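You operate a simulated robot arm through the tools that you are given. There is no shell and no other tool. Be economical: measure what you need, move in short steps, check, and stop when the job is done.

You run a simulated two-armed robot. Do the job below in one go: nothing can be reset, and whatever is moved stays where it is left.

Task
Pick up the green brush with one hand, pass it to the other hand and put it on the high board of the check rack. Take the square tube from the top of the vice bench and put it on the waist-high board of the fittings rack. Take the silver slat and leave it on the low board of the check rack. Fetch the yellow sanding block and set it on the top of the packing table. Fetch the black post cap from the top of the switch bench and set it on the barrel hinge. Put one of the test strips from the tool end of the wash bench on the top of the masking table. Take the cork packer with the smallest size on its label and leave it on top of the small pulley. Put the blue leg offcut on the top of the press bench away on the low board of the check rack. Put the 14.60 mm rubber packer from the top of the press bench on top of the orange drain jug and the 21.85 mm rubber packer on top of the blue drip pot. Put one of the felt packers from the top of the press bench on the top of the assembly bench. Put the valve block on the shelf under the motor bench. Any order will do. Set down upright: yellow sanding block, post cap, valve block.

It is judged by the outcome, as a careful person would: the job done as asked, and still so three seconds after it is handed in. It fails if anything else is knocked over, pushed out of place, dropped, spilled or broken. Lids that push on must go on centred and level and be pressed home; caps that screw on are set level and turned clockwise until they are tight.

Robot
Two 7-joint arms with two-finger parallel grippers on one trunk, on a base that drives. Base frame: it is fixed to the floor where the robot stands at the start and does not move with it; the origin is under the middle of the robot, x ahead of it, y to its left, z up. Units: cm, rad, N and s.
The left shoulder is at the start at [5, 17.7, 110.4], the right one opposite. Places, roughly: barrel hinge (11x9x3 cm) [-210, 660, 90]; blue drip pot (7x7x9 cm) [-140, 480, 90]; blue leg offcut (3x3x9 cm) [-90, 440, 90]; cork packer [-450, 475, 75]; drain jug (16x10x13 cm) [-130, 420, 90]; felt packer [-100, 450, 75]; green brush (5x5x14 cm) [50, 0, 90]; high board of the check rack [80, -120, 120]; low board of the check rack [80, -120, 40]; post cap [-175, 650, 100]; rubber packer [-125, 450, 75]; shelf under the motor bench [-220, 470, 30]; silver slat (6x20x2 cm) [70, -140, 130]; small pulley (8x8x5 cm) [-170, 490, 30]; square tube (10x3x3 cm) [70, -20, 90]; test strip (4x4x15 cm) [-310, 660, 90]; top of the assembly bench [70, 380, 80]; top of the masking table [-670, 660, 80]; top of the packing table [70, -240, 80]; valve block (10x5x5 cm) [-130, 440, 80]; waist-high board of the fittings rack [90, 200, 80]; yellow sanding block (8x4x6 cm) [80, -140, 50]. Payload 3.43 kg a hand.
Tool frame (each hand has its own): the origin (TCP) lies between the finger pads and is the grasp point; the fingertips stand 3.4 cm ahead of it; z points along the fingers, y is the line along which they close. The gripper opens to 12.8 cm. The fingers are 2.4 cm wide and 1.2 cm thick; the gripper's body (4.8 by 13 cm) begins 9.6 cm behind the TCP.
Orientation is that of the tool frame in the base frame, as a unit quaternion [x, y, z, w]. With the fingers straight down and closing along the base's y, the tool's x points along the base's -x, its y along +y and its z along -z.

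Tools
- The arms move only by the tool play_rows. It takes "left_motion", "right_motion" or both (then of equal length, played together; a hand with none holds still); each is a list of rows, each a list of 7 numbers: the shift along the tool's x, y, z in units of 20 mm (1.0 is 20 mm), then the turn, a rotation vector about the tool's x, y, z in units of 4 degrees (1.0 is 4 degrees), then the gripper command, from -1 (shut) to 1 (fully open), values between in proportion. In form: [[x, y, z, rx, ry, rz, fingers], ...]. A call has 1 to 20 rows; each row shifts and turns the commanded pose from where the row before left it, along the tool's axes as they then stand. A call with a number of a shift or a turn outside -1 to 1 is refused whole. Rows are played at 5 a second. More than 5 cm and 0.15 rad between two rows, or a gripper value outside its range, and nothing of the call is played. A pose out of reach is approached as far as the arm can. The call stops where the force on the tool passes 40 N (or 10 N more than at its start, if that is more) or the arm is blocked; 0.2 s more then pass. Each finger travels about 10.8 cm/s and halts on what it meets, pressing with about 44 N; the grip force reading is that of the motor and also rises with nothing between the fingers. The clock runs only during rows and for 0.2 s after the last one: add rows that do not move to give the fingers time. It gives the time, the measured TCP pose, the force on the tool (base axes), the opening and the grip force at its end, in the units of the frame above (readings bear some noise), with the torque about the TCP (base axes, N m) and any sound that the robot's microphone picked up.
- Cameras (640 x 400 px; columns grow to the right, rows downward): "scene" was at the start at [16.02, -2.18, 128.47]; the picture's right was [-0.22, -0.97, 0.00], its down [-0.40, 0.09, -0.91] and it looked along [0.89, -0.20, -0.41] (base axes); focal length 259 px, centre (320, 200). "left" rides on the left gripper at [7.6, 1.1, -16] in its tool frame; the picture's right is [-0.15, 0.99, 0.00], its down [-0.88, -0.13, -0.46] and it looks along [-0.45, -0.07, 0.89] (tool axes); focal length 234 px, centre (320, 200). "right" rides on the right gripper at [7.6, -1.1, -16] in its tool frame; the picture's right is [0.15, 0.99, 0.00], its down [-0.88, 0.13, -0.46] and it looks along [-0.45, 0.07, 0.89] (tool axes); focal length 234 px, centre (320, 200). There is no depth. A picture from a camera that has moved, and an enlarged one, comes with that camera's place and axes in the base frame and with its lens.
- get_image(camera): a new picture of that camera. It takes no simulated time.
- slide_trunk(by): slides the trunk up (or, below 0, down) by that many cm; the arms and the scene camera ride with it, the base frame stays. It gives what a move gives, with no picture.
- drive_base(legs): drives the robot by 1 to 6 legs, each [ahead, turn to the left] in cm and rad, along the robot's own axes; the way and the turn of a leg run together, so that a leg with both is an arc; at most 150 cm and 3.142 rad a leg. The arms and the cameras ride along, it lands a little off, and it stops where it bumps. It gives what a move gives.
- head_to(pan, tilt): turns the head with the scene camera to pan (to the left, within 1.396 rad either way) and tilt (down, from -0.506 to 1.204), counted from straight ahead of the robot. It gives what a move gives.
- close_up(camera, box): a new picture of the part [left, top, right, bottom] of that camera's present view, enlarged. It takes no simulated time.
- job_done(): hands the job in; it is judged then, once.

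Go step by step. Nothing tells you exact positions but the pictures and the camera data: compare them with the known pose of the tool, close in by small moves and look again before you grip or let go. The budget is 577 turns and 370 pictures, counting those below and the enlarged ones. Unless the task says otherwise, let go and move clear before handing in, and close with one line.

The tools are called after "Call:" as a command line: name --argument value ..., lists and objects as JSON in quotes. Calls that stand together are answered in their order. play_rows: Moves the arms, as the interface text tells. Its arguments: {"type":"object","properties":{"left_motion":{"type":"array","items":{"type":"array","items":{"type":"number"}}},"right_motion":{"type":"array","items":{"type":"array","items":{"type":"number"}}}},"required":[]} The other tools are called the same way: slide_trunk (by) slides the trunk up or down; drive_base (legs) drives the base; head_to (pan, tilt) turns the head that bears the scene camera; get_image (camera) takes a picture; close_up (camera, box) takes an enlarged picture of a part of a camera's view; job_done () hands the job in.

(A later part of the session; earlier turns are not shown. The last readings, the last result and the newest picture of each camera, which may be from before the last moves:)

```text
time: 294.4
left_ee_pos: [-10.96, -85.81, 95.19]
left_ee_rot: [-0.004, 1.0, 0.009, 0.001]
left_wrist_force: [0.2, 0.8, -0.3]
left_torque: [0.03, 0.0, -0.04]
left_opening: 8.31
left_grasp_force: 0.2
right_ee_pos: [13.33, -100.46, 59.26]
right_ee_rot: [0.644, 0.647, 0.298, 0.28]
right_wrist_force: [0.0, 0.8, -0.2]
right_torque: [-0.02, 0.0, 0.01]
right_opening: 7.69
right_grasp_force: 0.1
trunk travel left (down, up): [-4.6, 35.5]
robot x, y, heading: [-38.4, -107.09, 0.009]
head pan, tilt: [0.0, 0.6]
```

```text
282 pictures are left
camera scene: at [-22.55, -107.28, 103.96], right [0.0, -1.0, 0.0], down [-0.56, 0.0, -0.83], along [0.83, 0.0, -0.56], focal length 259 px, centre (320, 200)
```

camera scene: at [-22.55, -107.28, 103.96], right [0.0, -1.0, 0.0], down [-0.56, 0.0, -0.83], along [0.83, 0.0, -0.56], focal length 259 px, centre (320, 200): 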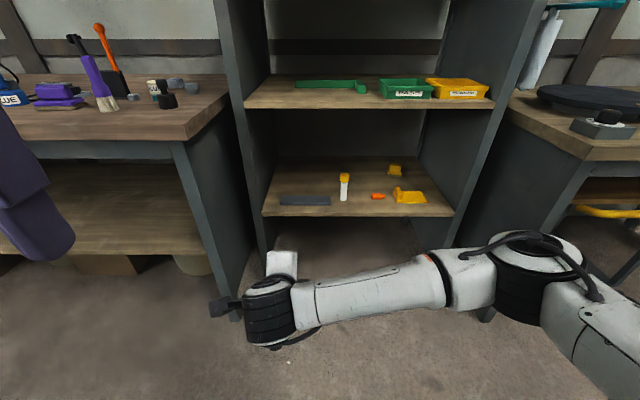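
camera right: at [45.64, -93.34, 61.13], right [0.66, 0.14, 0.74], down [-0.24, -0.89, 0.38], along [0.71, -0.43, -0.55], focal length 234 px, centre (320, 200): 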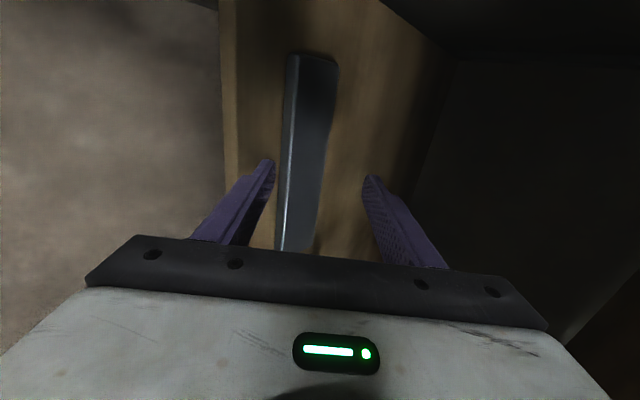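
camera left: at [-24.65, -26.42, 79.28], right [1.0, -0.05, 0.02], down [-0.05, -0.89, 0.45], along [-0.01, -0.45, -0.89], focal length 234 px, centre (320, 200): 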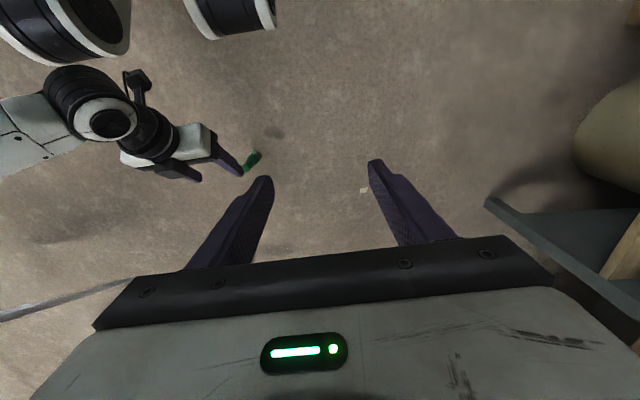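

Slat done. Next the sanding block at the back of the low board, with the left hand; first I bring the right hand back to its plain pose, high and to the right.

Call:
play_rows --right_motion '[[0, 0, 0, 1, 0, 0, 0], [0, 0, 0, 1, 0, 0, 0], [0, 0, 0, 1, 0, 0, 0], [0, 0, 0, 1, 0, 0, 0], [0, 0, 0, 1, 0, 0, 0], [0, 0, 0, 1, 0, 0, 0], [0, 0, 0, 1, 0, 0, 0], [0, 0, 0, 1, 0, 0, 0], [0, 0, 0, 1, 0, 0, 0], [0, 0, 0, 1, 0, 0, 0], [0, 0, 0, 1, 0, 0, 0], [0, 0, 0, 1, 0, 0, 0]]'

Call:
play_rows --right_motion '[[0, 0, -1, 0, 0, -1, 0], [0, 0, -1, 0, 0, -1, 0], [0, 0, -1, 0, 0, -1, 0], [0, 0, -1, 0, 0, -1, 0], [0, 0, -1, 0, 0, -1, 0], [0, 0, -1, 0, 0, -1, 0], [0, 0, -1, 0, 0, -1, 0], [0, 0, -1, 0, 0, -1, 0], [0, 0, -1, 0, 0, -1, 0], [0, 0, -1, 0, 0, -1, 0], [0, 0, -1, 0, 0, -1, 0], [0, 0, -1, 0, 0, -1, 0], [0, 0, -1, 0, 0, -1, 0], [0, 0, -1, 0, 0, -1, 0], [0, 0, -1, 0, 0, -1, 0], [0, 0, -1, 0, 0, -1, 0], [0, 0, -1, 0, 0, -1, 0], [0, 0, -1, 0, 0, -1, 0], [0, 0, -1, 0, 0, -1, 0], [0, 0, -1, 0, 0, -1, 0]]'

Call:
play_rows --right_motion '[[0, 0, 0, 0, 0, -1, 0], [0, 0, 0, 0, 0, -1, 0], [1, -1, 0, 0, 0, -0.2, 0], [1, -1, 0, 0, 0, 0, 0], [1, -1, 0, 0, 0, 0, 0], [1, -1, 0, 0, 0, 0, 0], [1, -1, 0, 0, 0, 0, 0], [1, -1, 0, 0, 0, 0, 0], [0, -1, 0, 0, 0, 0, 0], [0, -1, 0, 0, 0, 0, 0], [0, -1, 0, 0, 0, 0, 0], [0, -1, 0, 0, 0, 0, 0]]'

```text
time: 297.0
left_ee_pos: [-10.99, -85.82, 95.23]
left_ee_rot: [-0.004, 1.0, 0.008, 0.0]
left_wrist_force: [-0.2, -0.2, 0.3]
left_torque: [-0.01, 0.0, -0.02]
left_opening: 8.31
left_grasp_force: 0.1
right_ee_pos: [13.22, -100.53, 59.11]
right_ee_rot: [0.702, 0.712, 0.008, -0.007]
right_wrist_force: [-0.1, 0.8, -0.3]
right_torque: [0.01, -0.02, 0.02]
right_opening: 6.42
right_grasp_force: 0.1
trunk travel left (down, up): [-4.6, 35.5]
robot x, y, heading: [-38.32, -107.26, 0.006]
head pan, tilt: [0.0, 0.6]
```

```text
time: 301.2
left_ee_pos: [-11.0, -85.68, 95.13]
left_ee_rot: [-0.005, 1.0, 0.009, -0.001]
left_wrist_force: [0.8, 0.0, -0.7]
left_torque: [-0.01, -0.01, 0.0]
left_opening: 8.32
left_grasp_force: 0.0
right_ee_pos: [10.79, -106.08, 97.51]
right_ee_rot: [0.107, 0.994, 0.023, -0.008]
right_wrist_force: [-0.5, 0.9, -0.3]
right_torque: [-0.01, 0.05, 0.01]
right_opening: 6.41
right_grasp_force: 0.1
right hand out of reach, approached as far as the arm can: row 16, 17, 18, 19, 20
trunk travel left (down, up): [-4.6, 35.5]
robot x, y, heading: [-38.62, -106.93, 0.006]
head pan, tilt: [0.0, 0.6]
```

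```text
time: 303.8
left_ee_pos: [-11.04, -85.77, 95.12]
left_ee_rot: [-0.005, 1.0, 0.008, -0.001]
left_wrist_force: [0.2, -0.1, 0.0]
left_torque: [-0.01, 0.0, -0.02]
left_opening: 8.34
left_grasp_force: 0.0
right_ee_pos: [-2.88, -123.69, 96.54]
right_ee_rot: [0.028, 1.0, 0.006, -0.01]
right_wrist_force: [0.9, 0.4, 0.4]
right_torque: [-0.01, -0.02, 0.0]
right_opening: 6.41
right_grasp_force: 0.1
right hand out of reach, approached as far as the arm can: row 1
trunk travel left (down, up): [-4.6, 35.5]
robot x, y, heading: [-38.76, -107.46, 0.008]
head pan, tilt: [0.0, 0.6]
```

Call:
drive_base --legs '[[0, -0.75], [38, 0], [0, 0.745]]'

Call:
get_image --camera "scene"

Call:
close_up --camera "scene" --box '[240, 130, 440, 255]'

```text
time: 310.1
left_ee_pos: [17.41, -112.44, 95.14]
left_ee_rot: [0.011, 1.0, 0.008, -0.001]
left_wrist_force: [0.0, -0.9, -0.4]
left_torque: [0.01, 0.0, 0.01]
left_opening: 8.34
left_grasp_force: 0.0
right_ee_pos: [24.37, -150.56, 96.66]
right_ee_rot: [0.044, 0.999, 0.006, -0.011]
right_wrist_force: [0.4, 0.3, 0.7]
right_torque: [0.0, 0.01, -0.01]
right_opening: 6.41
right_grasp_force: 0.1
trunk travel left (down, up): [-4.6, 35.5]
robot x, y, heading: [-10.63, -132.88, -0.032]
head pan, tilt: [0.0, 0.6]
```

```text
281 pictures are left
camera scene: at [5.12, -133.53, 103.96], right [-0.03, -1.0, 0.0], down [-0.56, 0.02, -0.83], along [0.82, -0.02, -0.56], focal length 259 px, centre (320, 200)
```

scene: 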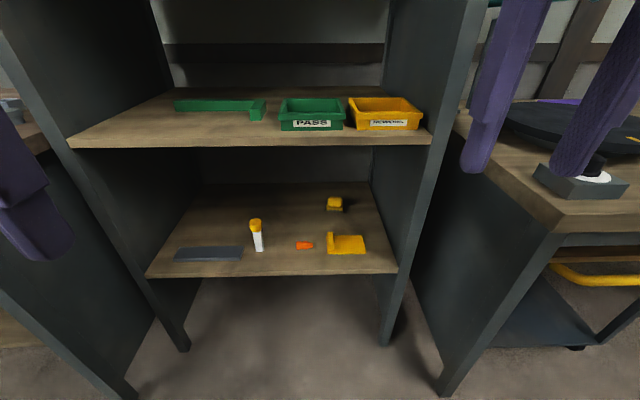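

```text
3.20 times, centred on (340, 192) of scene
camera zoom: at [5.12, -133.53, 103.96], right [-0.03, -1.0, 0.0], down [-0.56, 0.02, -0.83], along [0.82, -0.02, -0.56], focal length 828 px, centre (256, 224)
```

zoom: 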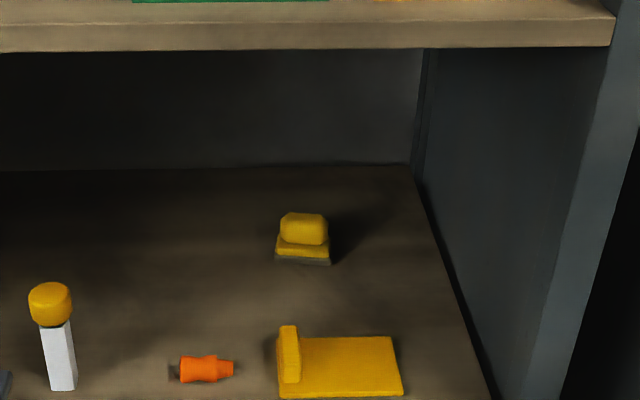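

The block's front is at about (83, -141). I prepare the left hand (forward tilt 40 degrees, low) and move the right hand out of the way.

Call:
play_rows --left_motion '[[0, 0, 1, 0, 0, 0, 0.4], [0, 0, 1, 0, 0, 0, 0.4], [0, 0, 1, 0, 0, 0, 0.4], [0, 0, 1, 0, 0, 0, 0.4], [0, 0, 1, 0, 0, 0, 0.4], [0, 0, 1, 0, 0, 0, 0.4], [0, 0, 1, 0, 0, 0, 0.4], [0, 0, 1, 0, 0, 0, 0.4], [0, 0, 1, 0, 0, 0, 0.4], [-0.8, 0, 1, 0, 0, 0, 0.4], [-0.8, 0, 1, 0, 0, 0, 0.4], [-0.8, 0, 1, 0, 0, 0, 0.4], [-0.8, 0, 1, 0, 0, 0, 0.4], [-0.8, 0, 1, 0, 0, 0, 0.4], [-0.8, 0, 1, 0, 0, 0, 0.4]]' --right_motion '[[0, -1, -1, 0, 0, 0, 0], [0, -1, -1, 0, 0, 0, 0], [0, -1, -1, 0, 0, 0, 0], [0, -1, -1, 0, 0, 0, 0], [0, -1, -1, 0, 0, 0, 0], [0, -1, 0, 0, 0, 0, 0], [0, 0, 0, 0, 0, 0, 0], [0, 0, 0, 0, 0, 0, 0], [0, 0, 0, 0, 0, 0, 0], [0, 0, 0, 0, 0, 0, 0], [0, 0, 0, 0, 0, 0, 0], [0, 0, 0, 0, 0, 0, 0], [0, 0, 0, 0, 0, 0, 0], [0, 0, 0, 0, 0, 0, 0], [0, 0, 0, 0, 0, 0, 0]]'

Call:
play_rows --left_motion '[[0, -1, 0, 0, -1, 0, 0.4], [0, -1, 0, 0, -1, 0, 0.4], [0, -1, 0, 0, -1, 0, 0.4], [0, -1, 0, 0, -1, 0, 0.4], [0, -1, 0, 0, -1, 0, 0.4], [0, -1, 0, 0, -1, 0, 0.4], [0, -1, 0, 0, -1, 0, 0.4], [0, -1, 0, 0, -1, 0, 0.4], [0, -1, 0, 0, -1, 0, 0.4], [0, -1, 0, 0, -1, 0, 0.4], [0, -1, 0, 0, 0, 0, 0.4], [0, -1, 0, 0, 0, 0, 0.4], [0, -1, 0, 0, 0, 0, 0.4], [0, -1, 0, 0, 0, 0, 0.4]]'

Call:
get_image --camera "scene"

```text
time: 313.3
left_ee_pos: [27.1, -112.05, 65.17]
left_ee_rot: [0.012, 1.0, 0.009, 0.0]
left_wrist_force: [0.7, -0.3, -0.1]
left_torque: [-0.04, 0.0, -0.02]
left_opening: 8.94
left_grasp_force: 0.1
right_ee_pos: [24.68, -162.19, 105.12]
right_ee_rot: [0.044, 0.999, 0.007, -0.009]
right_wrist_force: [0.0, -0.7, 0.5]
right_torque: [0.03, -0.01, -0.01]
right_opening: 6.4
right_grasp_force: 0.0
right hand out of reach, approached as far as the arm can: row 5, 6
trunk travel left (down, up): [-4.6, 35.5]
robot x, y, heading: [-10.72, -132.99, -0.029]
head pan, tilt: [0.0, 0.6]
```

```text
time: 316.3
left_ee_pos: [26.27, -140.25, 64.6]
left_ee_rot: [0.014, 0.94, 0.004, 0.342]
left_wrist_force: [-0.2, -0.2, -0.6]
left_torque: [0.01, -0.01, -0.01]
left_opening: 8.94
left_grasp_force: 0.2
right_ee_pos: [24.83, -162.11, 104.99]
right_ee_rot: [0.044, 0.999, 0.007, -0.009]
right_wrist_force: [0.4, 0.7, 0.1]
right_torque: [0.0, -0.01, 0.0]
right_opening: 6.4
right_grasp_force: 0.0
trunk travel left (down, up): [-4.6, 35.5]
robot x, y, heading: [-10.96, -133.2, -0.027]
head pan, tilt: [0.0, 0.6]
```

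```text
279 pictures are left
camera scene: at [5.12, -133.54, 103.96], right [-0.03, -1.0, 0.0], down [-0.56, 0.02, -0.83], along [0.82, -0.02, -0.56], focal length 259 px, centre (320, 200)
```

scene: 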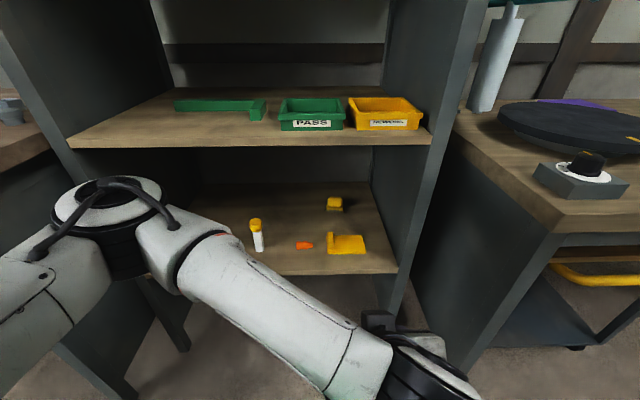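

Call:
slide_trunk --by -4.5

Call:
play_rows --left_motion '[[-0.614, 0, 0.85, 0, 0, 0, 0.4], [-0.614, 0, 0.85, 0, 0, 0, 0.4], [-0.614, 0, 0.85, 0, 0, 0, 0.4], [-0.614, 0, 0.85, 0, 0, 0, 0.4], [-0.614, 0, 0.85, 0, 0, 0, 0.4], [-0.614, 0, 0.85, 0, 0, 0, 0.4], [-0.614, 0, 0.85, 0, 0, 0, 0.4], [-0.614, 0, 0.85, 0, 0, 0, 0.4], [-0.614, 0, 0.85, 0, 0, 0, 0.4], [-0.614, 0, 0.85, 0, 0, 0, 0.4], [-0.614, 0, 0.85, 0, 0, 0, 0.4]]'

Call:
get_image --camera "scene"

Call:
get_image --camera "left"

```text
time: 317.2
left_ee_pos: [26.34, -140.36, 60.19]
left_ee_rot: [0.013, 0.94, 0.004, 0.342]
left_wrist_force: [-1.3, -0.1, -0.9]
left_torque: [0.0, 0.0, 0.01]
left_opening: 8.94
left_grasp_force: 0.0
right_ee_pos: [24.69, -162.24, 100.57]
right_ee_rot: [0.043, 0.999, 0.006, -0.01]
right_wrist_force: [-0.6, 0.1, -0.2]
right_torque: [0.01, 0.04, 0.0]
right_opening: 6.39
right_grasp_force: 0.0
trunk travel left (down, up): [-0.1, 40.0]
robot x, y, heading: [-10.84, -132.76, -0.029]
head pan, tilt: [0.0, 0.6]
```

```text
time: 319.6
left_ee_pos: [48.59, -140.61, 54.58]
left_ee_rot: [0.013, 0.94, 0.004, 0.342]
left_wrist_force: [-0.1, -0.3, -0.4]
left_torque: [0.07, 0.01, -0.03]
left_opening: 8.95
left_grasp_force: 0.1
right_ee_pos: [24.72, -162.21, 100.51]
right_ee_rot: [0.044, 0.999, 0.007, -0.009]
right_wrist_force: [0.2, 0.8, -0.1]
right_torque: [0.0, 0.02, -0.01]
right_opening: 6.4
right_grasp_force: 0.1
trunk travel left (down, up): [-0.1, 40.0]
robot x, y, heading: [-10.52, -132.7, -0.029]
head pan, tilt: [0.0, 0.6]
```

```text
278 pictures are left
camera scene: at [5.12, -133.54, 99.46], right [-0.03, -1.0, 0.0], down [-0.56, 0.02, -0.83], along [0.82, -0.02, -0.56], focal length 259 px, centre (320, 200)
```

scene: 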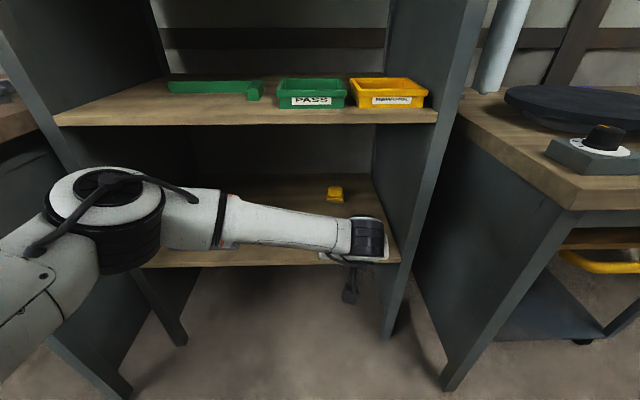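

```text
277 pictures are left
camera left: at [32.49, -139.25, 61.87], right [0.13, 0.98, 0.11], down [0.38, -0.15, 0.91], along [0.92, -0.08, -0.39], focal length 234 px, centre (320, 200)
```

left: 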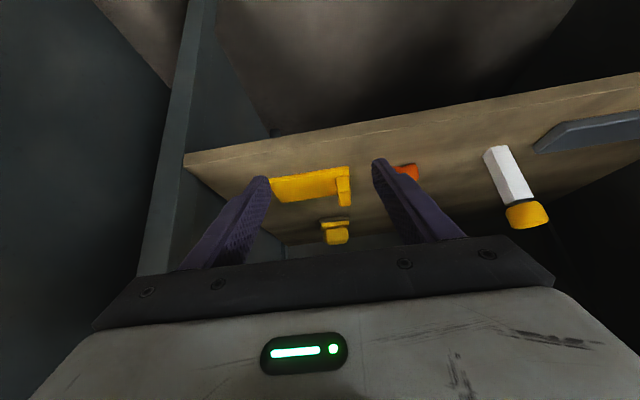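

Call:
play_rows --left_motion '[[0, 0, 0, 0, -1, 0, 0.4], [0, 0, 0, 0, -0.25, 0, 0.4], [-0.886, 0, 0.53, 0, 0, 0, 0.4], [-0.886, 0, 0.53, 0, 0, 0, 0.4], [-0.886, 0, 0.53, 0, 0, 0, 0.4], [-0.886, 0, 0.53, 0, 0, 0, 0.4], [-0.886, 0, 0.53, 0, 0, 0, 0.4], [-0.886, 0, 0.53, 0, 0, 0, 0.4], [-0.886, 0, 0.53, 0, 0, 0, 0.4]]'

Call:
get_image --camera "scene"

Call:
get_image --camera "left"

```text
time: 321.6
left_ee_pos: [62.51, -140.95, 58.09]
left_ee_rot: [0.014, 0.924, 0.004, 0.382]
left_wrist_force: [1.1, 0.7, 0.5]
left_torque: [-0.01, 0.03, -0.03]
left_opening: 8.95
left_grasp_force: 0.0
right_ee_pos: [24.62, -162.11, 100.64]
right_ee_rot: [0.044, 0.999, 0.007, -0.009]
right_wrist_force: [0.1, -0.7, -0.9]
right_torque: [0.0, 0.01, 0.01]
right_opening: 6.4
right_grasp_force: 0.0
trunk travel left (down, up): [-0.1, 40.0]
robot x, y, heading: [-10.76, -133.13, -0.026]
head pan, tilt: [0.0, 0.6]
```

```text
276 pictures are left
camera scene: at [5.12, -133.54, 99.46], right [-0.03, -1.0, 0.0], down [-0.56, 0.02, -0.83], along [0.82, -0.02, -0.56], focal length 259 px, centre (320, 200)
```

scene: 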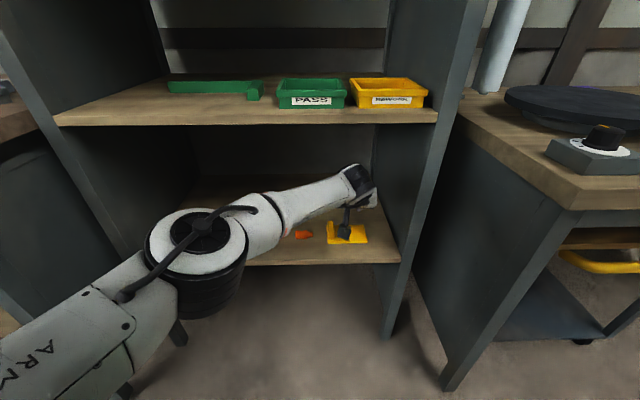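

```text
275 pictures are left
camera left: at [45.83, -139.53, 63.95], right [0.13, 0.98, 0.12], down [0.3, -0.15, 0.94], along [0.95, -0.08, -0.31], focal length 234 px, centre (320, 200)
```

left: 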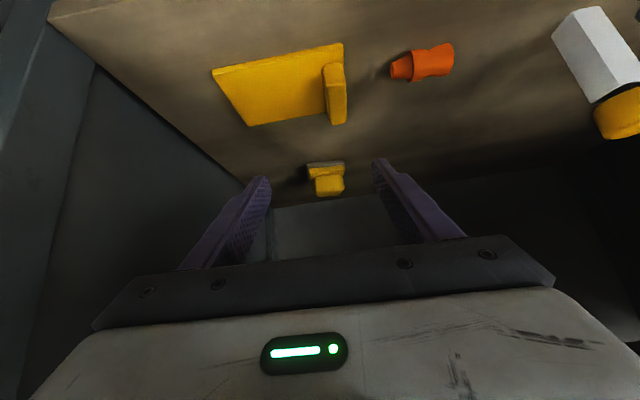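

Call:
play_rows --left_motion '[[-0.707, 0, 0.707, 0, 0, 0, 0.4], [-0.707, 0, 0.707, 0, 0, 0, 0.4], [-0.707, 0, 0.707, 0, 0, 0, 0.4], [-0.707, 0, 0.707, 0, 0, 0, 0.4], [-0.707, 0, 0.707, 0, 0, 0, 0.4]]'

Call:
drive_base --legs '[[10, 0]]'

Call:
get_image --camera "left"

Call:
get_image --camera "scene"

```text
time: 323.0
left_ee_pos: [65.09, -135.68, 57.7]
left_ee_rot: [-0.012, 0.926, 0.022, 0.377]
left_wrist_force: [0.2, 0.4, -0.4]
left_torque: [0.01, 0.03, 0.01]
left_opening: 8.97
left_grasp_force: 0.0
left hand out of reach, approached as far as the arm can: row 1, 2, 3, 4, 5
right_ee_pos: [24.79, -162.16, 100.58]
right_ee_rot: [0.044, 0.999, 0.007, -0.009]
right_wrist_force: [0.0, 0.4, -0.9]
right_torque: [0.0, 0.04, 0.03]
right_opening: 6.4
right_grasp_force: 0.0
trunk travel left (down, up): [-0.1, 40.0]
robot x, y, heading: [-10.52, -133.28, -0.024]
head pan, tilt: [0.0, 0.6]
stopped in row 5 (left hand): the arm was blocked; the commanded pose is now the measured one
```

```text
time: 324.1
left_ee_pos: [74.81, -136.11, 57.67]
left_ee_rot: [-0.011, 0.926, 0.022, 0.378]
left_wrist_force: [0.8, -0.4, 0.1]
left_torque: [-0.02, 0.0, -0.01]
left_opening: 8.98
left_grasp_force: 0.1
right_ee_pos: [34.56, -162.35, 100.6]
right_ee_rot: [0.044, 0.999, 0.006, -0.009]
right_wrist_force: [-0.5, -0.1, -0.1]
right_torque: [0.02, 0.01, 0.01]
right_opening: 6.4
right_grasp_force: 0.0
trunk travel left (down, up): [-0.1, 40.0]
robot x, y, heading: [-0.72, -133.0, -0.027]
head pan, tilt: [0.0, 0.6]
```

```text
274 pictures are left
camera left: at [58.15, -135.8, 63.75], right [0.07, 0.99, 0.13], down [0.32, -0.15, 0.94], along [0.95, -0.02, -0.32], focal length 234 px, centre (320, 200)
```

left: 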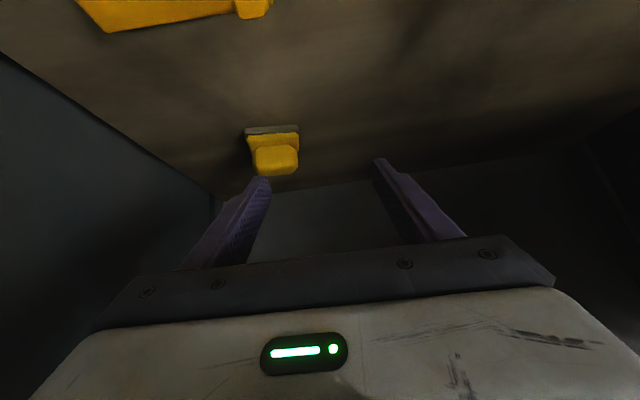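

```text
273 pictures are left
camera scene: at [14.91, -133.79, 99.46], right [-0.03, -1.0, 0.0], down [-0.56, 0.02, -0.83], along [0.82, -0.02, -0.56], focal length 259 px, centre (320, 200)
```

scene: 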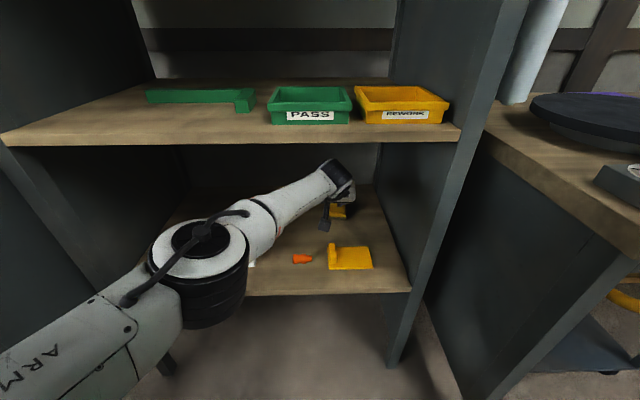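

Call:
play_rows --left_motion '[[0.5, -0.9, -0.5, 0, 0, 0, 0.4], [0, -0.9, 0, 0, 0, 0, 0.4], [0, -0.9, 0, 0, 0, 0, 0.4]]'

Call:
drive_base --legs '[[8, 0]]'

Call:
get_image --camera "left"

```text
time: 325.1
left_ee_pos: [74.97, -133.95, 56.91]
left_ee_rot: [-0.038, 0.925, 0.041, 0.375]
left_wrist_force: [0.0, -0.2, -0.4]
left_torque: [0.0, 0.0, -0.01]
left_opening: 8.95
left_grasp_force: 0.1
left hand out of reach, approached as far as the arm can: row 2, 3
right_ee_pos: [34.56, -162.35, 100.59]
right_ee_rot: [0.044, 0.999, 0.007, -0.009]
right_wrist_force: [0.6, -0.2, -0.3]
right_torque: [-0.01, 0.05, -0.02]
right_opening: 6.42
right_grasp_force: 0.1
trunk travel left (down, up): [-0.1, 40.0]
robot x, y, heading: [-1.04, -133.19, -0.029]
head pan, tilt: [0.0, 0.6]
stopped in row 3 (left hand): the arm was blocked; the commanded pose is now the measured one
```

```text
time: 326.2
left_ee_pos: [82.91, -134.4, 56.89]
left_ee_rot: [-0.036, 0.925, 0.04, 0.376]
left_wrist_force: [0.3, 0.1, 0.3]
left_torque: [-0.01, -0.01, 0.05]
left_opening: 8.94
left_grasp_force: 0.1
right_ee_pos: [42.6, -162.57, 100.65]
right_ee_rot: [0.045, 0.999, 0.006, -0.01]
right_wrist_force: [0.1, 0.2, 1.5]
right_torque: [0.01, 0.0, -0.01]
right_opening: 6.38
right_grasp_force: 0.0
trunk travel left (down, up): [-0.1, 40.0]
robot x, y, heading: [7.24, -133.65, -0.031]
head pan, tilt: [0.0, 0.6]
```

```text
272 pictures are left
camera left: at [66.39, -135.16, 63.01], right [0.01, 0.99, 0.15], down [0.33, -0.14, 0.93], along [0.95, 0.04, -0.32], focal length 234 px, centre (320, 200)
```

left: 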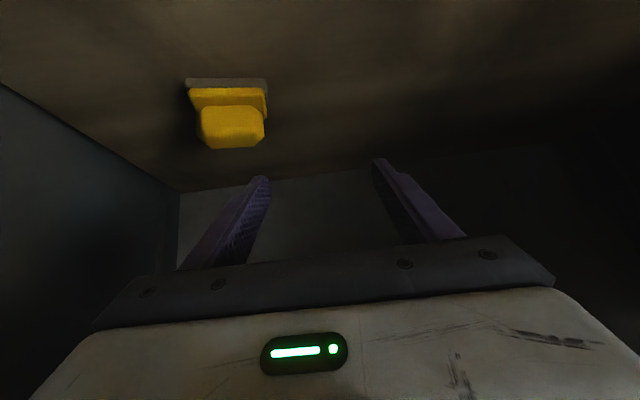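

Call:
play_rows --left_motion '[[0.88, 0, -0.88, 0.75, 0, 0, 0.4], [0.88, 0, -0.88, 0.7, 0, 0, 0.4], [0, -0.9, 0, 0, 0, 0, 0.4], [0, -0.9, 0, 0, 0, 0, 0.4], [0, -0.9, 0, 0, 0, 0, 0.4], [0, -0.8, 0, 0, 0, 0, 0.4]]'

Call:
get_image --camera "left"

Call:
get_image --camera "scene"

```text
time: 327.6
left_ee_pos: [78.18, -141.91, 57.33]
left_ee_rot: [-0.018, 0.926, -0.006, 0.377]
left_wrist_force: [0.4, 0.1, -0.4]
left_torque: [0.04, 0.0, 0.04]
left_opening: 8.95
left_grasp_force: 0.0
right_ee_pos: [42.59, -162.65, 100.54]
right_ee_rot: [0.044, 0.999, 0.007, -0.009]
right_wrist_force: [0.3, -0.1, 0.0]
right_torque: [0.01, 0.0, -0.03]
right_opening: 6.42
right_grasp_force: 0.1
trunk travel left (down, up): [-0.1, 40.0]
robot x, y, heading: [7.21, -133.96, -0.024]
head pan, tilt: [0.0, 0.6]
```

```text
271 pictures are left
camera left: at [61.63, -140.91, 63.35], right [0.08, 0.99, 0.08], down [0.32, -0.1, 0.94], along [0.95, -0.05, -0.32], focal length 234 px, centre (320, 200)
```

left: 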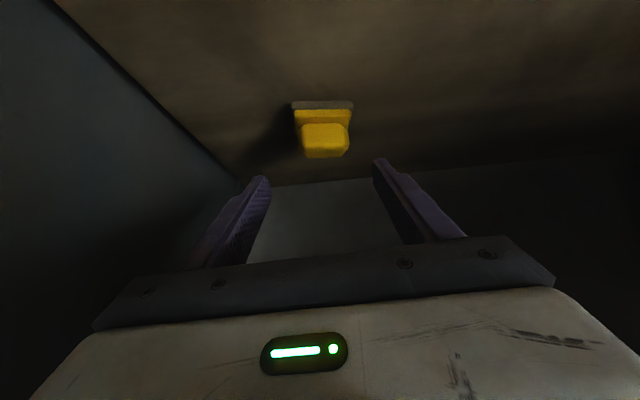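

```text
270 pictures are left
camera scene: at [22.96, -134.03, 99.46], right [-0.03, -1.0, 0.0], down [-0.56, 0.02, -0.83], along [0.82, -0.02, -0.56], focal length 259 px, centre (320, 200)
```

scene: 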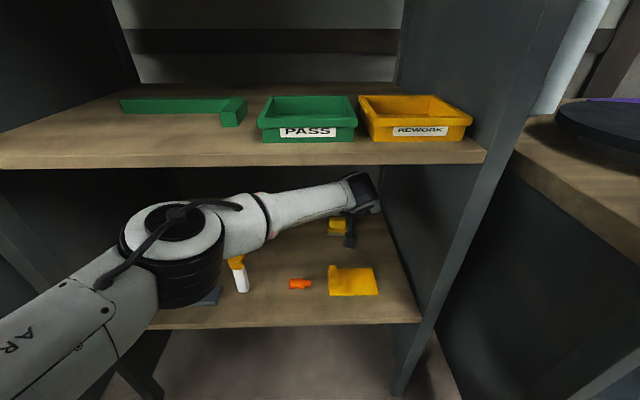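

Call:
drive_base --legs '[[5, 0]]'

Call:
play_rows --left_motion '[[0.35, 0.2, 0.35, 0, 0, 0, 0.7], [0.35, 0.1, 0.35, 0, 0, 0, 0.7], [0.35, 0, 0.35, 0, 0, 0, 0.7]]'

Call:
get_image --camera "left"

Call:
get_image --camera "scene"

```text
time: 328.5
left_ee_pos: [83.18, -142.02, 57.43]
left_ee_rot: [-0.018, 0.926, -0.006, 0.377]
left_wrist_force: [0.3, 0.1, 0.1]
left_torque: [0.01, -0.03, -0.02]
left_opening: 8.98
left_grasp_force: 0.0
right_ee_pos: [47.69, -162.74, 100.65]
right_ee_rot: [0.045, 0.999, 0.007, -0.01]
right_wrist_force: [-0.4, -1.3, -0.3]
right_torque: [0.02, -0.03, 0.01]
right_opening: 6.36
right_grasp_force: 0.1
trunk travel left (down, up): [-0.1, 40.0]
robot x, y, heading: [12.09, -133.59, -0.026]
head pan, tilt: [0.0, 0.6]
```

```text
time: 329.3
left_ee_pos: [83.29, -141.3, 54.53]
left_ee_rot: [-0.016, 0.926, -0.007, 0.378]
left_wrist_force: [-0.4, -0.4, 0.6]
left_torque: [-0.02, -0.01, -0.03]
left_opening: 10.88
left_grasp_force: 0.1
right_ee_pos: [47.62, -162.89, 100.55]
right_ee_rot: [0.045, 0.999, 0.007, -0.009]
right_wrist_force: [0.2, 0.1, 0.1]
right_torque: [0.0, 0.04, 0.01]
right_opening: 6.4
right_grasp_force: 0.1
trunk travel left (down, up): [-0.1, 40.0]
robot x, y, heading: [12.12, -133.62, -0.029]
head pan, tilt: [0.0, 0.6]
```

```text
269 pictures are left
camera left: at [66.6, -140.52, 60.43], right [0.08, 0.99, 0.08], down [0.31, -0.1, 0.94], along [0.95, -0.05, -0.32], focal length 234 px, centre (320, 200)
```

left: 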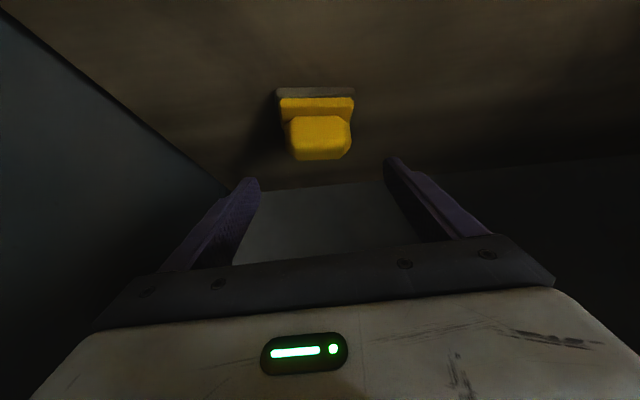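

```text
268 pictures are left
camera scene: at [27.99, -134.17, 99.46], right [-0.03, -1.0, 0.0], down [-0.56, 0.02, -0.83], along [0.82, -0.02, -0.56], focal length 259 px, centre (320, 200)
```

scene: 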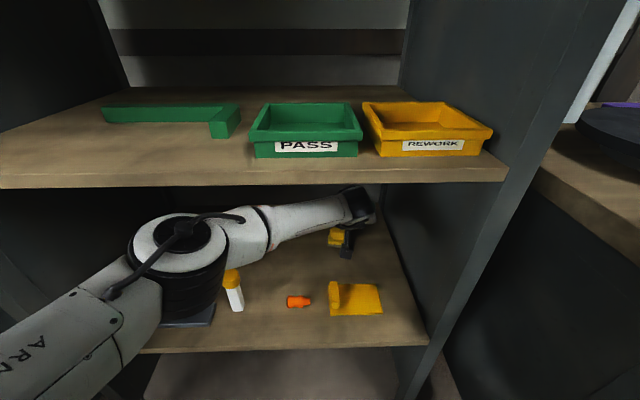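

Call:
play_rows --left_motion '[[0.235, 0, 0.825, 0, 0, 0, 0.7], [0.235, 0, 0.825, 0, 0, 0, 0.7], [0.235, 0, 0.7, 0, 0, 0, 0.7]]'

Call:
get_image --camera "left"

```text
time: 330.3
left_ee_pos: [87.04, -136.32, 52.79]
left_ee_rot: [-0.047, 0.922, 0.011, 0.384]
left_wrist_force: [0.4, -0.6, -0.5]
left_torque: [0.0, 0.0, -0.01]
left_opening: 10.86
left_grasp_force: 0.0
left hand out of reach, approached as far as the arm can: row 2, 3
right_ee_pos: [47.64, -162.75, 100.54]
right_ee_rot: [0.044, 0.999, 0.006, -0.009]
right_wrist_force: [0.5, 0.5, 0.7]
right_torque: [0.01, 0.0, 0.02]
right_opening: 6.41
right_grasp_force: 0.1
trunk travel left (down, up): [-0.1, 40.0]
robot x, y, heading: [12.17, -133.53, -0.03]
head pan, tilt: [0.0, 0.6]
stopped in row 3 (left hand): the arm was blocked; the commanded pose is now the measured one
```

```text
267 pictures are left
camera left: at [70.26, -136.72, 58.56], right [0.01, 1.0, 0.09], down [0.31, -0.09, 0.95], along [0.95, 0.02, -0.31], focal length 234 px, centre (320, 200)
```

left: 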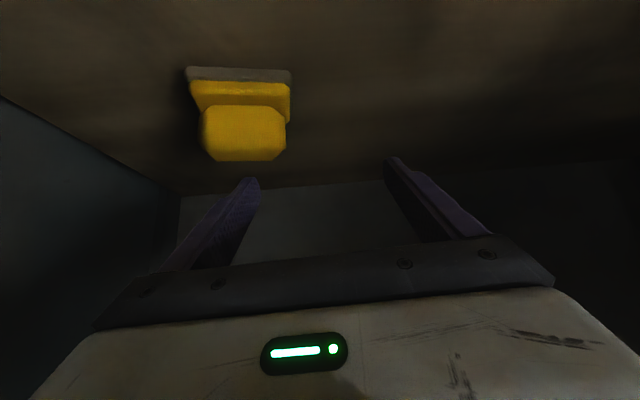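

Call:
play_rows --left_motion '[[0.7, 0, -0.9, 0.45, 0, 0.45, 0.7], [0.7, 0, -0.9, 0.45, 0, 0.45, 0.7], [0.4, -0.85, -0.4, 0, 0, 0, 0.7], [0, -0.85, 0, 0, 0, 0, 0.7], [0, -0.85, 0, 0, 0, 0, 0.7]]' --right_motion '[[1, 0, -0.5, 0, 0, 0, 0], [1, 0, -0.5, 0, 0, 0, 0], [1, 0, 0, 0, 0, 0, 0], [1, 0, 0, 0, 0, 0, 0], [1, 0, 0, 0, 0, 0, 0]]'

Call:
drive_base --legs '[[6, 0]]'

Call:
get_image --camera "left"

Call:
get_image --camera "scene"

```text
time: 331.5
left_ee_pos: [81.07, -142.24, 53.52]
left_ee_rot: [-0.003, 0.923, -0.008, 0.385]
left_wrist_force: [-0.6, -1.0, 0.3]
left_torque: [-0.01, 0.05, -0.04]
left_opening: 10.91
left_grasp_force: 0.0
right_ee_pos: [41.58, -159.38, 97.84]
right_ee_rot: [0.044, 0.999, 0.007, -0.009]
right_wrist_force: [-0.1, -0.2, 0.1]
right_torque: [-0.03, 0.0, 0.0]
right_opening: 6.41
right_grasp_force: 0.1
right hand out of reach, approached as far as the arm can: row 1, 2, 3, 4, 5
trunk travel left (down, up): [-0.1, 40.0]
robot x, y, heading: [12.12, -133.59, -0.027]
head pan, tilt: [0.0, 0.6]
```

```text
time: 332.5
left_ee_pos: [84.9, -142.38, 53.65]
left_ee_rot: [-0.002, 0.923, -0.009, 0.385]
left_wrist_force: [1.1, -0.2, -1.0]
left_torque: [-0.04, 0.05, 0.0]
left_opening: 10.88
left_grasp_force: 0.0
right_ee_pos: [45.52, -158.95, 98.05]
right_ee_rot: [0.042, 0.999, 0.007, -0.002]
right_wrist_force: [0.6, -0.4, -0.4]
right_torque: [-0.01, 0.0, 0.0]
right_opening: 6.41
right_grasp_force: 0.0
trunk travel left (down, up): [-0.1, 40.0]
robot x, y, heading: [16.66, -133.48, -0.012]
head pan, tilt: [0.0, 0.6]
stopped in leg 1: the robot was blocked; the commanded pose is now the measured one
```

```text
266 pictures are left
camera left: at [68.13, -141.07, 59.36], right [0.11, 0.99, 0.09], down [0.3, -0.11, 0.95], along [0.95, -0.08, -0.3], focal length 234 px, centre (320, 200)
```

left: 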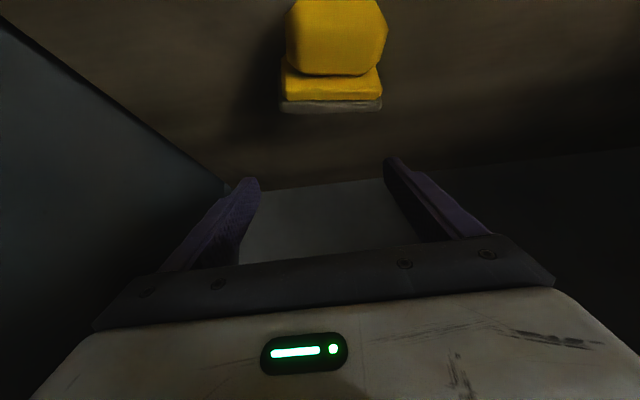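

```text
265 pictures are left
camera scene: at [31.78, -133.77, 99.67], right [-0.02, -1.0, 0.0], down [-0.56, 0.01, -0.83], along [0.83, -0.01, -0.56], focal length 259 px, centre (320, 200)
```

scene: 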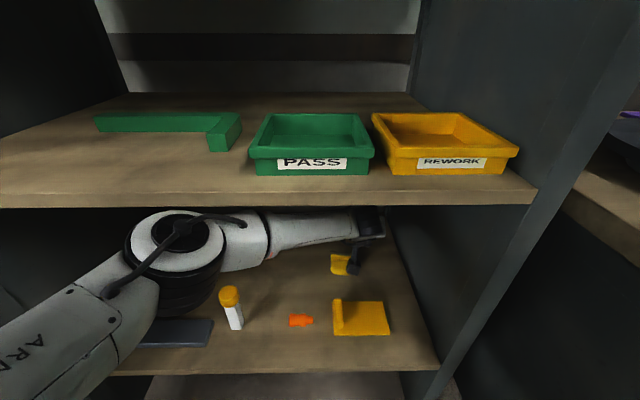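

The block has been tipped over toward me by the retracting finger, and the base is at its limit. I look closely at how it lies now.

Call:
close_up --camera "left" --box '[220, 0, 460, 150]'

Call:
close_up --camera "scene" --box '[200, 200, 440, 350]'

```text
2.67 times, centred on (340, 75) of left
camera zoom: at [68.13, -141.07, 59.36], right [0.11, 0.99, 0.09], down [0.3, -0.11, 0.95], along [0.95, -0.08, -0.3], focal length 624 px, centre (267, 533)
```

zoom: 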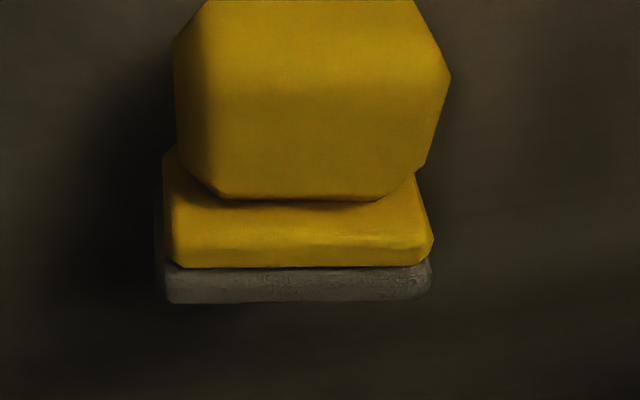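

```text
2.67 times, centred on (320, 275) of scene
camera zoom: at [31.78, -133.77, 99.67], right [-0.02, -1.0, 0.0], down [-0.56, 0.01, -0.83], along [0.83, -0.01, -0.56], focal length 690 px, centre (320, 0)
```

zoom: 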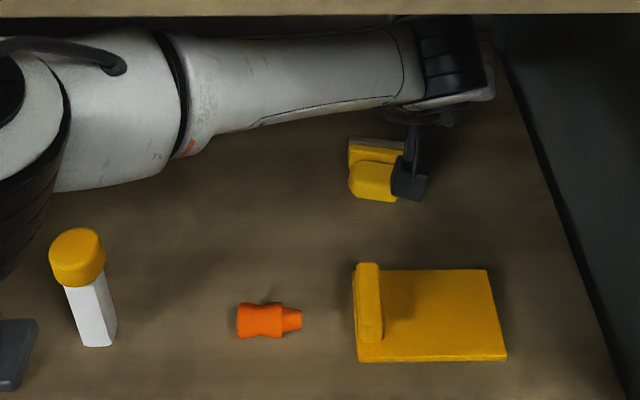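

It lies with its handle toward me. I will grip it by its ends like this and turn it upright at the packing table. First I place the hand over it.

Call:
play_rows --left_motion '[[0, 0, -0.6, 0, 0, 0, 0.8], [0.87, 0.4, -0.6, 0, 0, 0, 0.8], [0.87, 0.4, -0.6, 0, 0, 0, 0.8]]'

Call:
get_image --camera "left"

```text
time: 333.5
left_ee_pos: [76.33, -143.49, 52.08]
left_ee_rot: [0.021, 0.928, -0.017, 0.372]
left_wrist_force: [1.6, -0.1, 3.3]
left_torque: [0.17, -0.04, -0.08]
left_opening: 11.51
left_grasp_force: 0.0
right_ee_pos: [44.26, -159.23, 98.31]
right_ee_rot: [0.042, 0.999, 0.009, 0.0]
right_wrist_force: [0.1, -1.2, 0.1]
right_torque: [0.07, -0.01, 0.0]
right_opening: 6.41
right_grasp_force: 0.0
trunk travel left (down, up): [-0.1, 40.0]
robot x, y, heading: [15.52, -133.98, -0.019]
head pan, tilt: [0.0, 0.6]
stopped in row 3 (left hand): the arm was blocked; the commanded pose is now the measured one
```

```text
262 pictures are left
camera left: at [59.81, -141.44, 58.35], right [0.16, 0.98, 0.09], down [0.32, -0.13, 0.94], along [0.94, -0.12, -0.33], focal length 234 px, centre (320, 200)
```

left: 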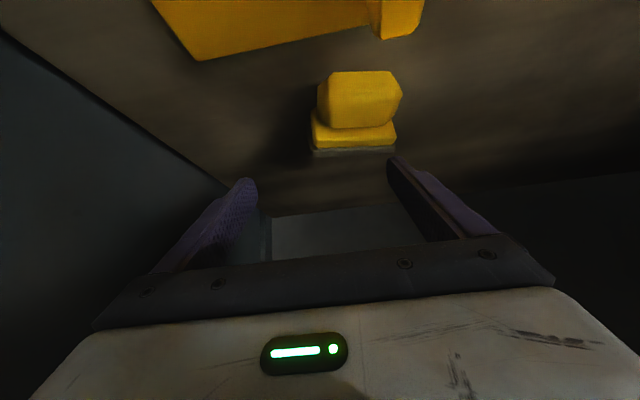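

Call:
get_image --camera "scene"

```text
261 pictures are left
camera scene: at [30.6, -134.48, 99.92], right [-0.02, -1.0, 0.0], down [-0.56, 0.01, -0.83], along [0.83, -0.02, -0.56], focal length 259 px, centre (320, 200)
```

scene: 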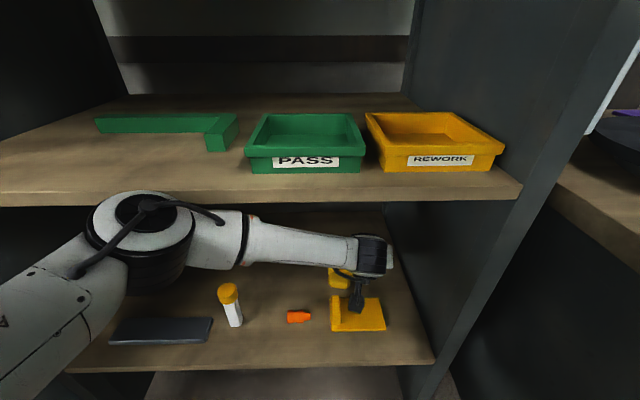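

Call:
drive_base --legs '[[-6, 0.01]]'

Call:
get_image --camera "left"

Call:
get_image --camera "scene"

```text
time: 334.5
left_ee_pos: [71.19, -142.51, 50.93]
left_ee_rot: [0.013, 0.931, -0.015, 0.365]
left_wrist_force: [-0.4, -0.3, 0.1]
left_torque: [-0.01, 0.03, -0.04]
left_opening: 11.5
left_grasp_force: 0.0
right_ee_pos: [39.61, -158.93, 97.81]
right_ee_rot: [0.038, 0.999, 0.007, -0.007]
right_wrist_force: [-0.2, -0.1, 0.0]
right_torque: [0.04, 0.0, 0.0]
right_opening: 6.4
right_grasp_force: 0.1
trunk travel left (down, up): [-0.1, 40.0]
robot x, y, heading: [9.87, -133.5, -0.011]
head pan, tilt: [0.0, 0.6]
```

```text
260 pictures are left
camera left: at [54.76, -140.58, 57.52], right [0.14, 0.99, 0.08], down [0.33, -0.12, 0.94], along [0.93, -0.11, -0.34], focal length 234 px, centre (320, 200)
```

left: 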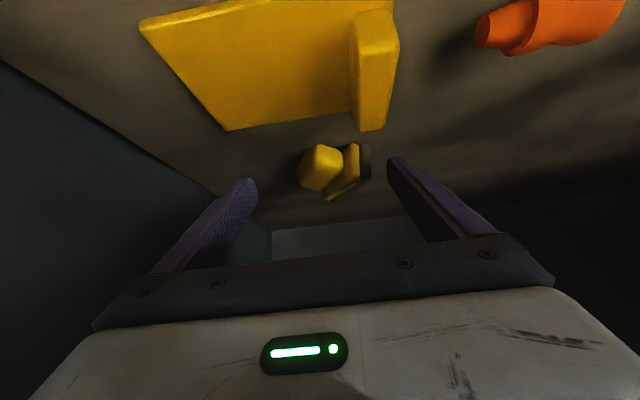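

```text
259 pictures are left
camera scene: at [25.75, -134.03, 99.46], right [-0.01, -1.0, 0.0], down [-0.56, 0.01, -0.83], along [0.82, -0.01, -0.56], focal length 259 px, centre (320, 200)
```

scene: 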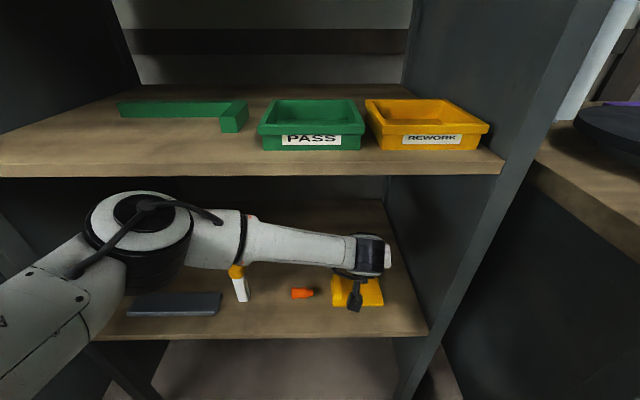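

The block was dragged and now lies with its handle to the right. I rise clear of it first, then come straight over it.

Call:
play_rows --left_motion '[[-0.85, 0, -0.92, 0, 0, 0, 0.8], [-0.85, 0, -0.92, 0, 0, 0, 0.8], [-0.65, 0.33, 0.6, 0, 0, 0, 0.8], [-0.65, 0.33, 0.6, 0, 0, 0, 0.8], [-0.65, 0.33, 0.6, 0, 0, 0, 0.8]]'

Call:
get_image --camera "left"

```text
time: 335.7
left_ee_pos: [76.5, -140.66, 56.1]
left_ee_rot: [0.012, 0.931, -0.015, 0.365]
left_wrist_force: [-0.2, 0.3, 0.2]
left_torque: [0.03, 0.03, 0.0]
left_opening: 11.53
left_grasp_force: 0.2
right_ee_pos: [39.71, -158.76, 97.8]
right_ee_rot: [0.038, 0.999, 0.007, -0.006]
right_wrist_force: [0.5, 0.3, 0.0]
right_torque: [-0.01, 0.0, 0.02]
right_opening: 6.37
right_grasp_force: 0.0
trunk travel left (down, up): [-0.1, 40.0]
robot x, y, heading: [10.32, -133.49, -0.014]
head pan, tilt: [0.0, 0.6]
```

```text
258 pictures are left
camera left: at [60.09, -138.8, 62.54], right [0.14, 0.99, 0.08], down [0.33, -0.12, 0.94], along [0.93, -0.11, -0.34], focal length 234 px, centre (320, 200)
```

left: 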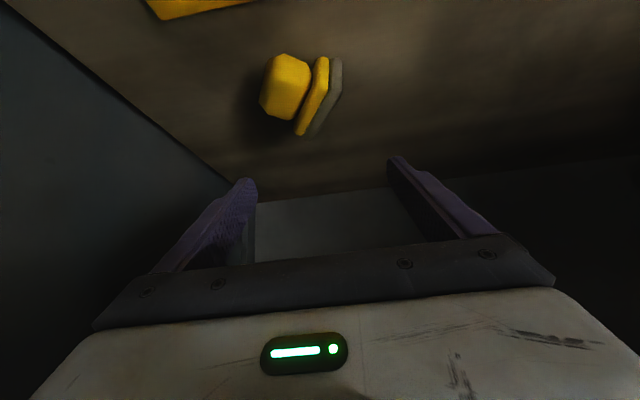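

Call:
play_rows --left_motion '[[0.85, 0, 0.9, 0, 0, 0, 0.8], [0.85, 0, 0.9, 0, 0, 0, 0.8], [0.85, 0, 0.9, 0, 0, 0, 0.8]]'

Call:
get_image --camera "left"

```text
time: 336.5
left_ee_pos: [76.31, -140.61, 48.85]
left_ee_rot: [0.013, 0.931, -0.015, 0.365]
left_wrist_force: [-0.1, 0.2, -1.1]
left_torque: [0.02, 0.01, 0.01]
left_opening: 11.51
left_grasp_force: 0.1
right_ee_pos: [39.64, -158.89, 97.87]
right_ee_rot: [0.038, 0.999, 0.008, -0.006]
right_wrist_force: [0.1, 0.3, 0.3]
right_torque: [0.0, -0.01, 0.0]
right_opening: 6.4
right_grasp_force: 0.1
trunk travel left (down, up): [-0.1, 40.0]
robot x, y, heading: [9.86, -133.8, -0.017]
head pan, tilt: [0.0, 0.6]
```

```text
257 pictures are left
camera left: at [59.95, -138.87, 55.21], right [0.14, 0.99, 0.08], down [0.33, -0.12, 0.94], along [0.93, -0.11, -0.34], focal length 234 px, centre (320, 200)
```

left: 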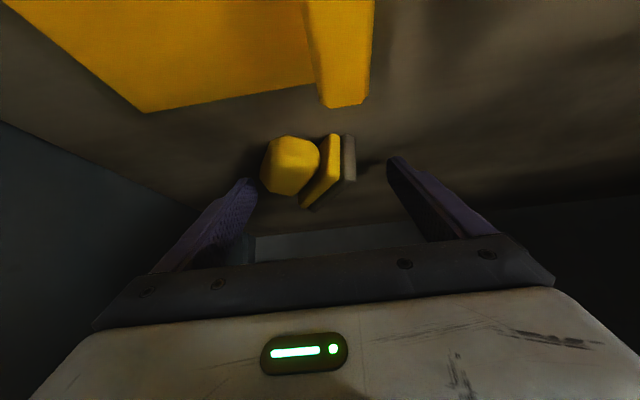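

Call:
play_rows --left_motion '[[0, 0, 0, 0, 0, 0, 0.5], [0, 0, 0, 0, 0, 0, 0.3], [0, 0, 0, 0, 0, 0, 0.1], [0, 0, 0, 0, 0, 0, -0.1], [0, 0, 0, 0, 0, 0, -0.3], [0, 0, 0, 0, 0, 0, -0.6], [0, 0, 0, 0, 0, 0, -1], [0, 0, 0, 0, 0, 0, -1]]'

Call:
get_image --camera "left"

```text
time: 338.3
left_ee_pos: [76.38, -140.52, 48.91]
left_ee_rot: [0.013, 0.931, -0.016, 0.366]
left_wrist_force: [5.3, 2.1, 6.2]
left_torque: [0.27, 0.14, -0.17]
left_opening: 6.78
left_grasp_force: 44.1
right_ee_pos: [39.65, -158.84, 97.76]
right_ee_rot: [0.037, 0.999, 0.006, -0.007]
right_wrist_force: [0.8, 0.1, 0.3]
right_torque: [-0.01, -0.02, 0.0]
right_opening: 6.4
right_grasp_force: 0.1
trunk travel left (down, up): [-0.1, 40.0]
robot x, y, heading: [10.04, -133.87, -0.012]
head pan, tilt: [0.0, 0.6]
```

```text
256 pictures are left
camera left: at [59.99, -138.83, 55.31], right [0.14, 0.99, 0.08], down [0.33, -0.12, 0.94], along [0.93, -0.1, -0.34], focal length 234 px, centre (320, 200)
```

left: 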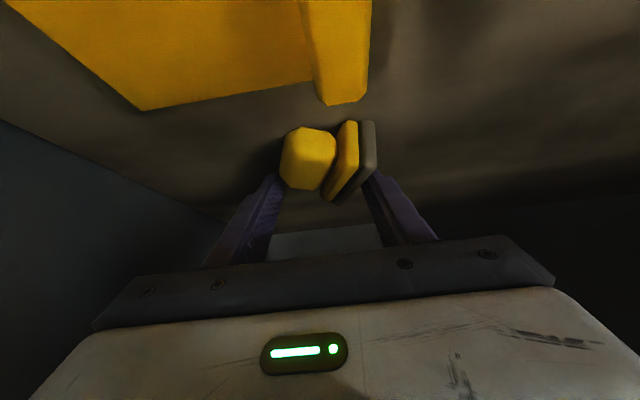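

Call:
play_rows --left_motion '[[-0.34, 0, -0.37, 0, 0, 0, -1], [-0.34, 0, -0.37, 0, 0, 0, -1], [-0.34, 0, -0.37, 0, 0, 0, -1], [0, 0, 0, 0, 0, 0, -1]]'

Call:
get_image --camera "left"

```text
time: 339.3
left_ee_pos: [76.44, -140.58, 51.69]
left_ee_rot: [0.013, 0.931, -0.016, 0.365]
left_wrist_force: [1.0, -0.1, -1.0]
left_torque: [-0.02, -0.02, 0.04]
left_opening: 6.36
left_grasp_force: 44.1
right_ee_pos: [39.59, -158.75, 97.84]
right_ee_rot: [0.037, 0.999, 0.007, -0.007]
right_wrist_force: [-0.5, 0.4, 1.1]
right_torque: [0.04, -0.01, 0.02]
right_opening: 6.39
right_grasp_force: 0.2
trunk travel left (down, up): [-0.1, 40.0]
robot x, y, heading: [9.77, -133.78, -0.013]
head pan, tilt: [0.0, 0.6]
```

```text
255 pictures are left
camera left: at [59.98, -138.79, 58.14], right [0.14, 0.99, 0.08], down [0.33, -0.12, 0.94], along [0.93, -0.11, -0.34], focal length 234 px, centre (320, 200)
```

left: 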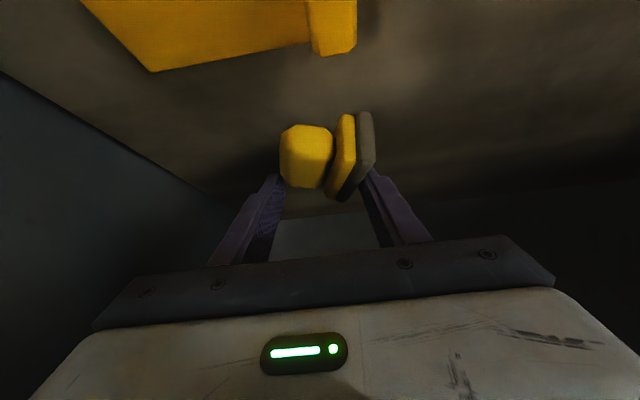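

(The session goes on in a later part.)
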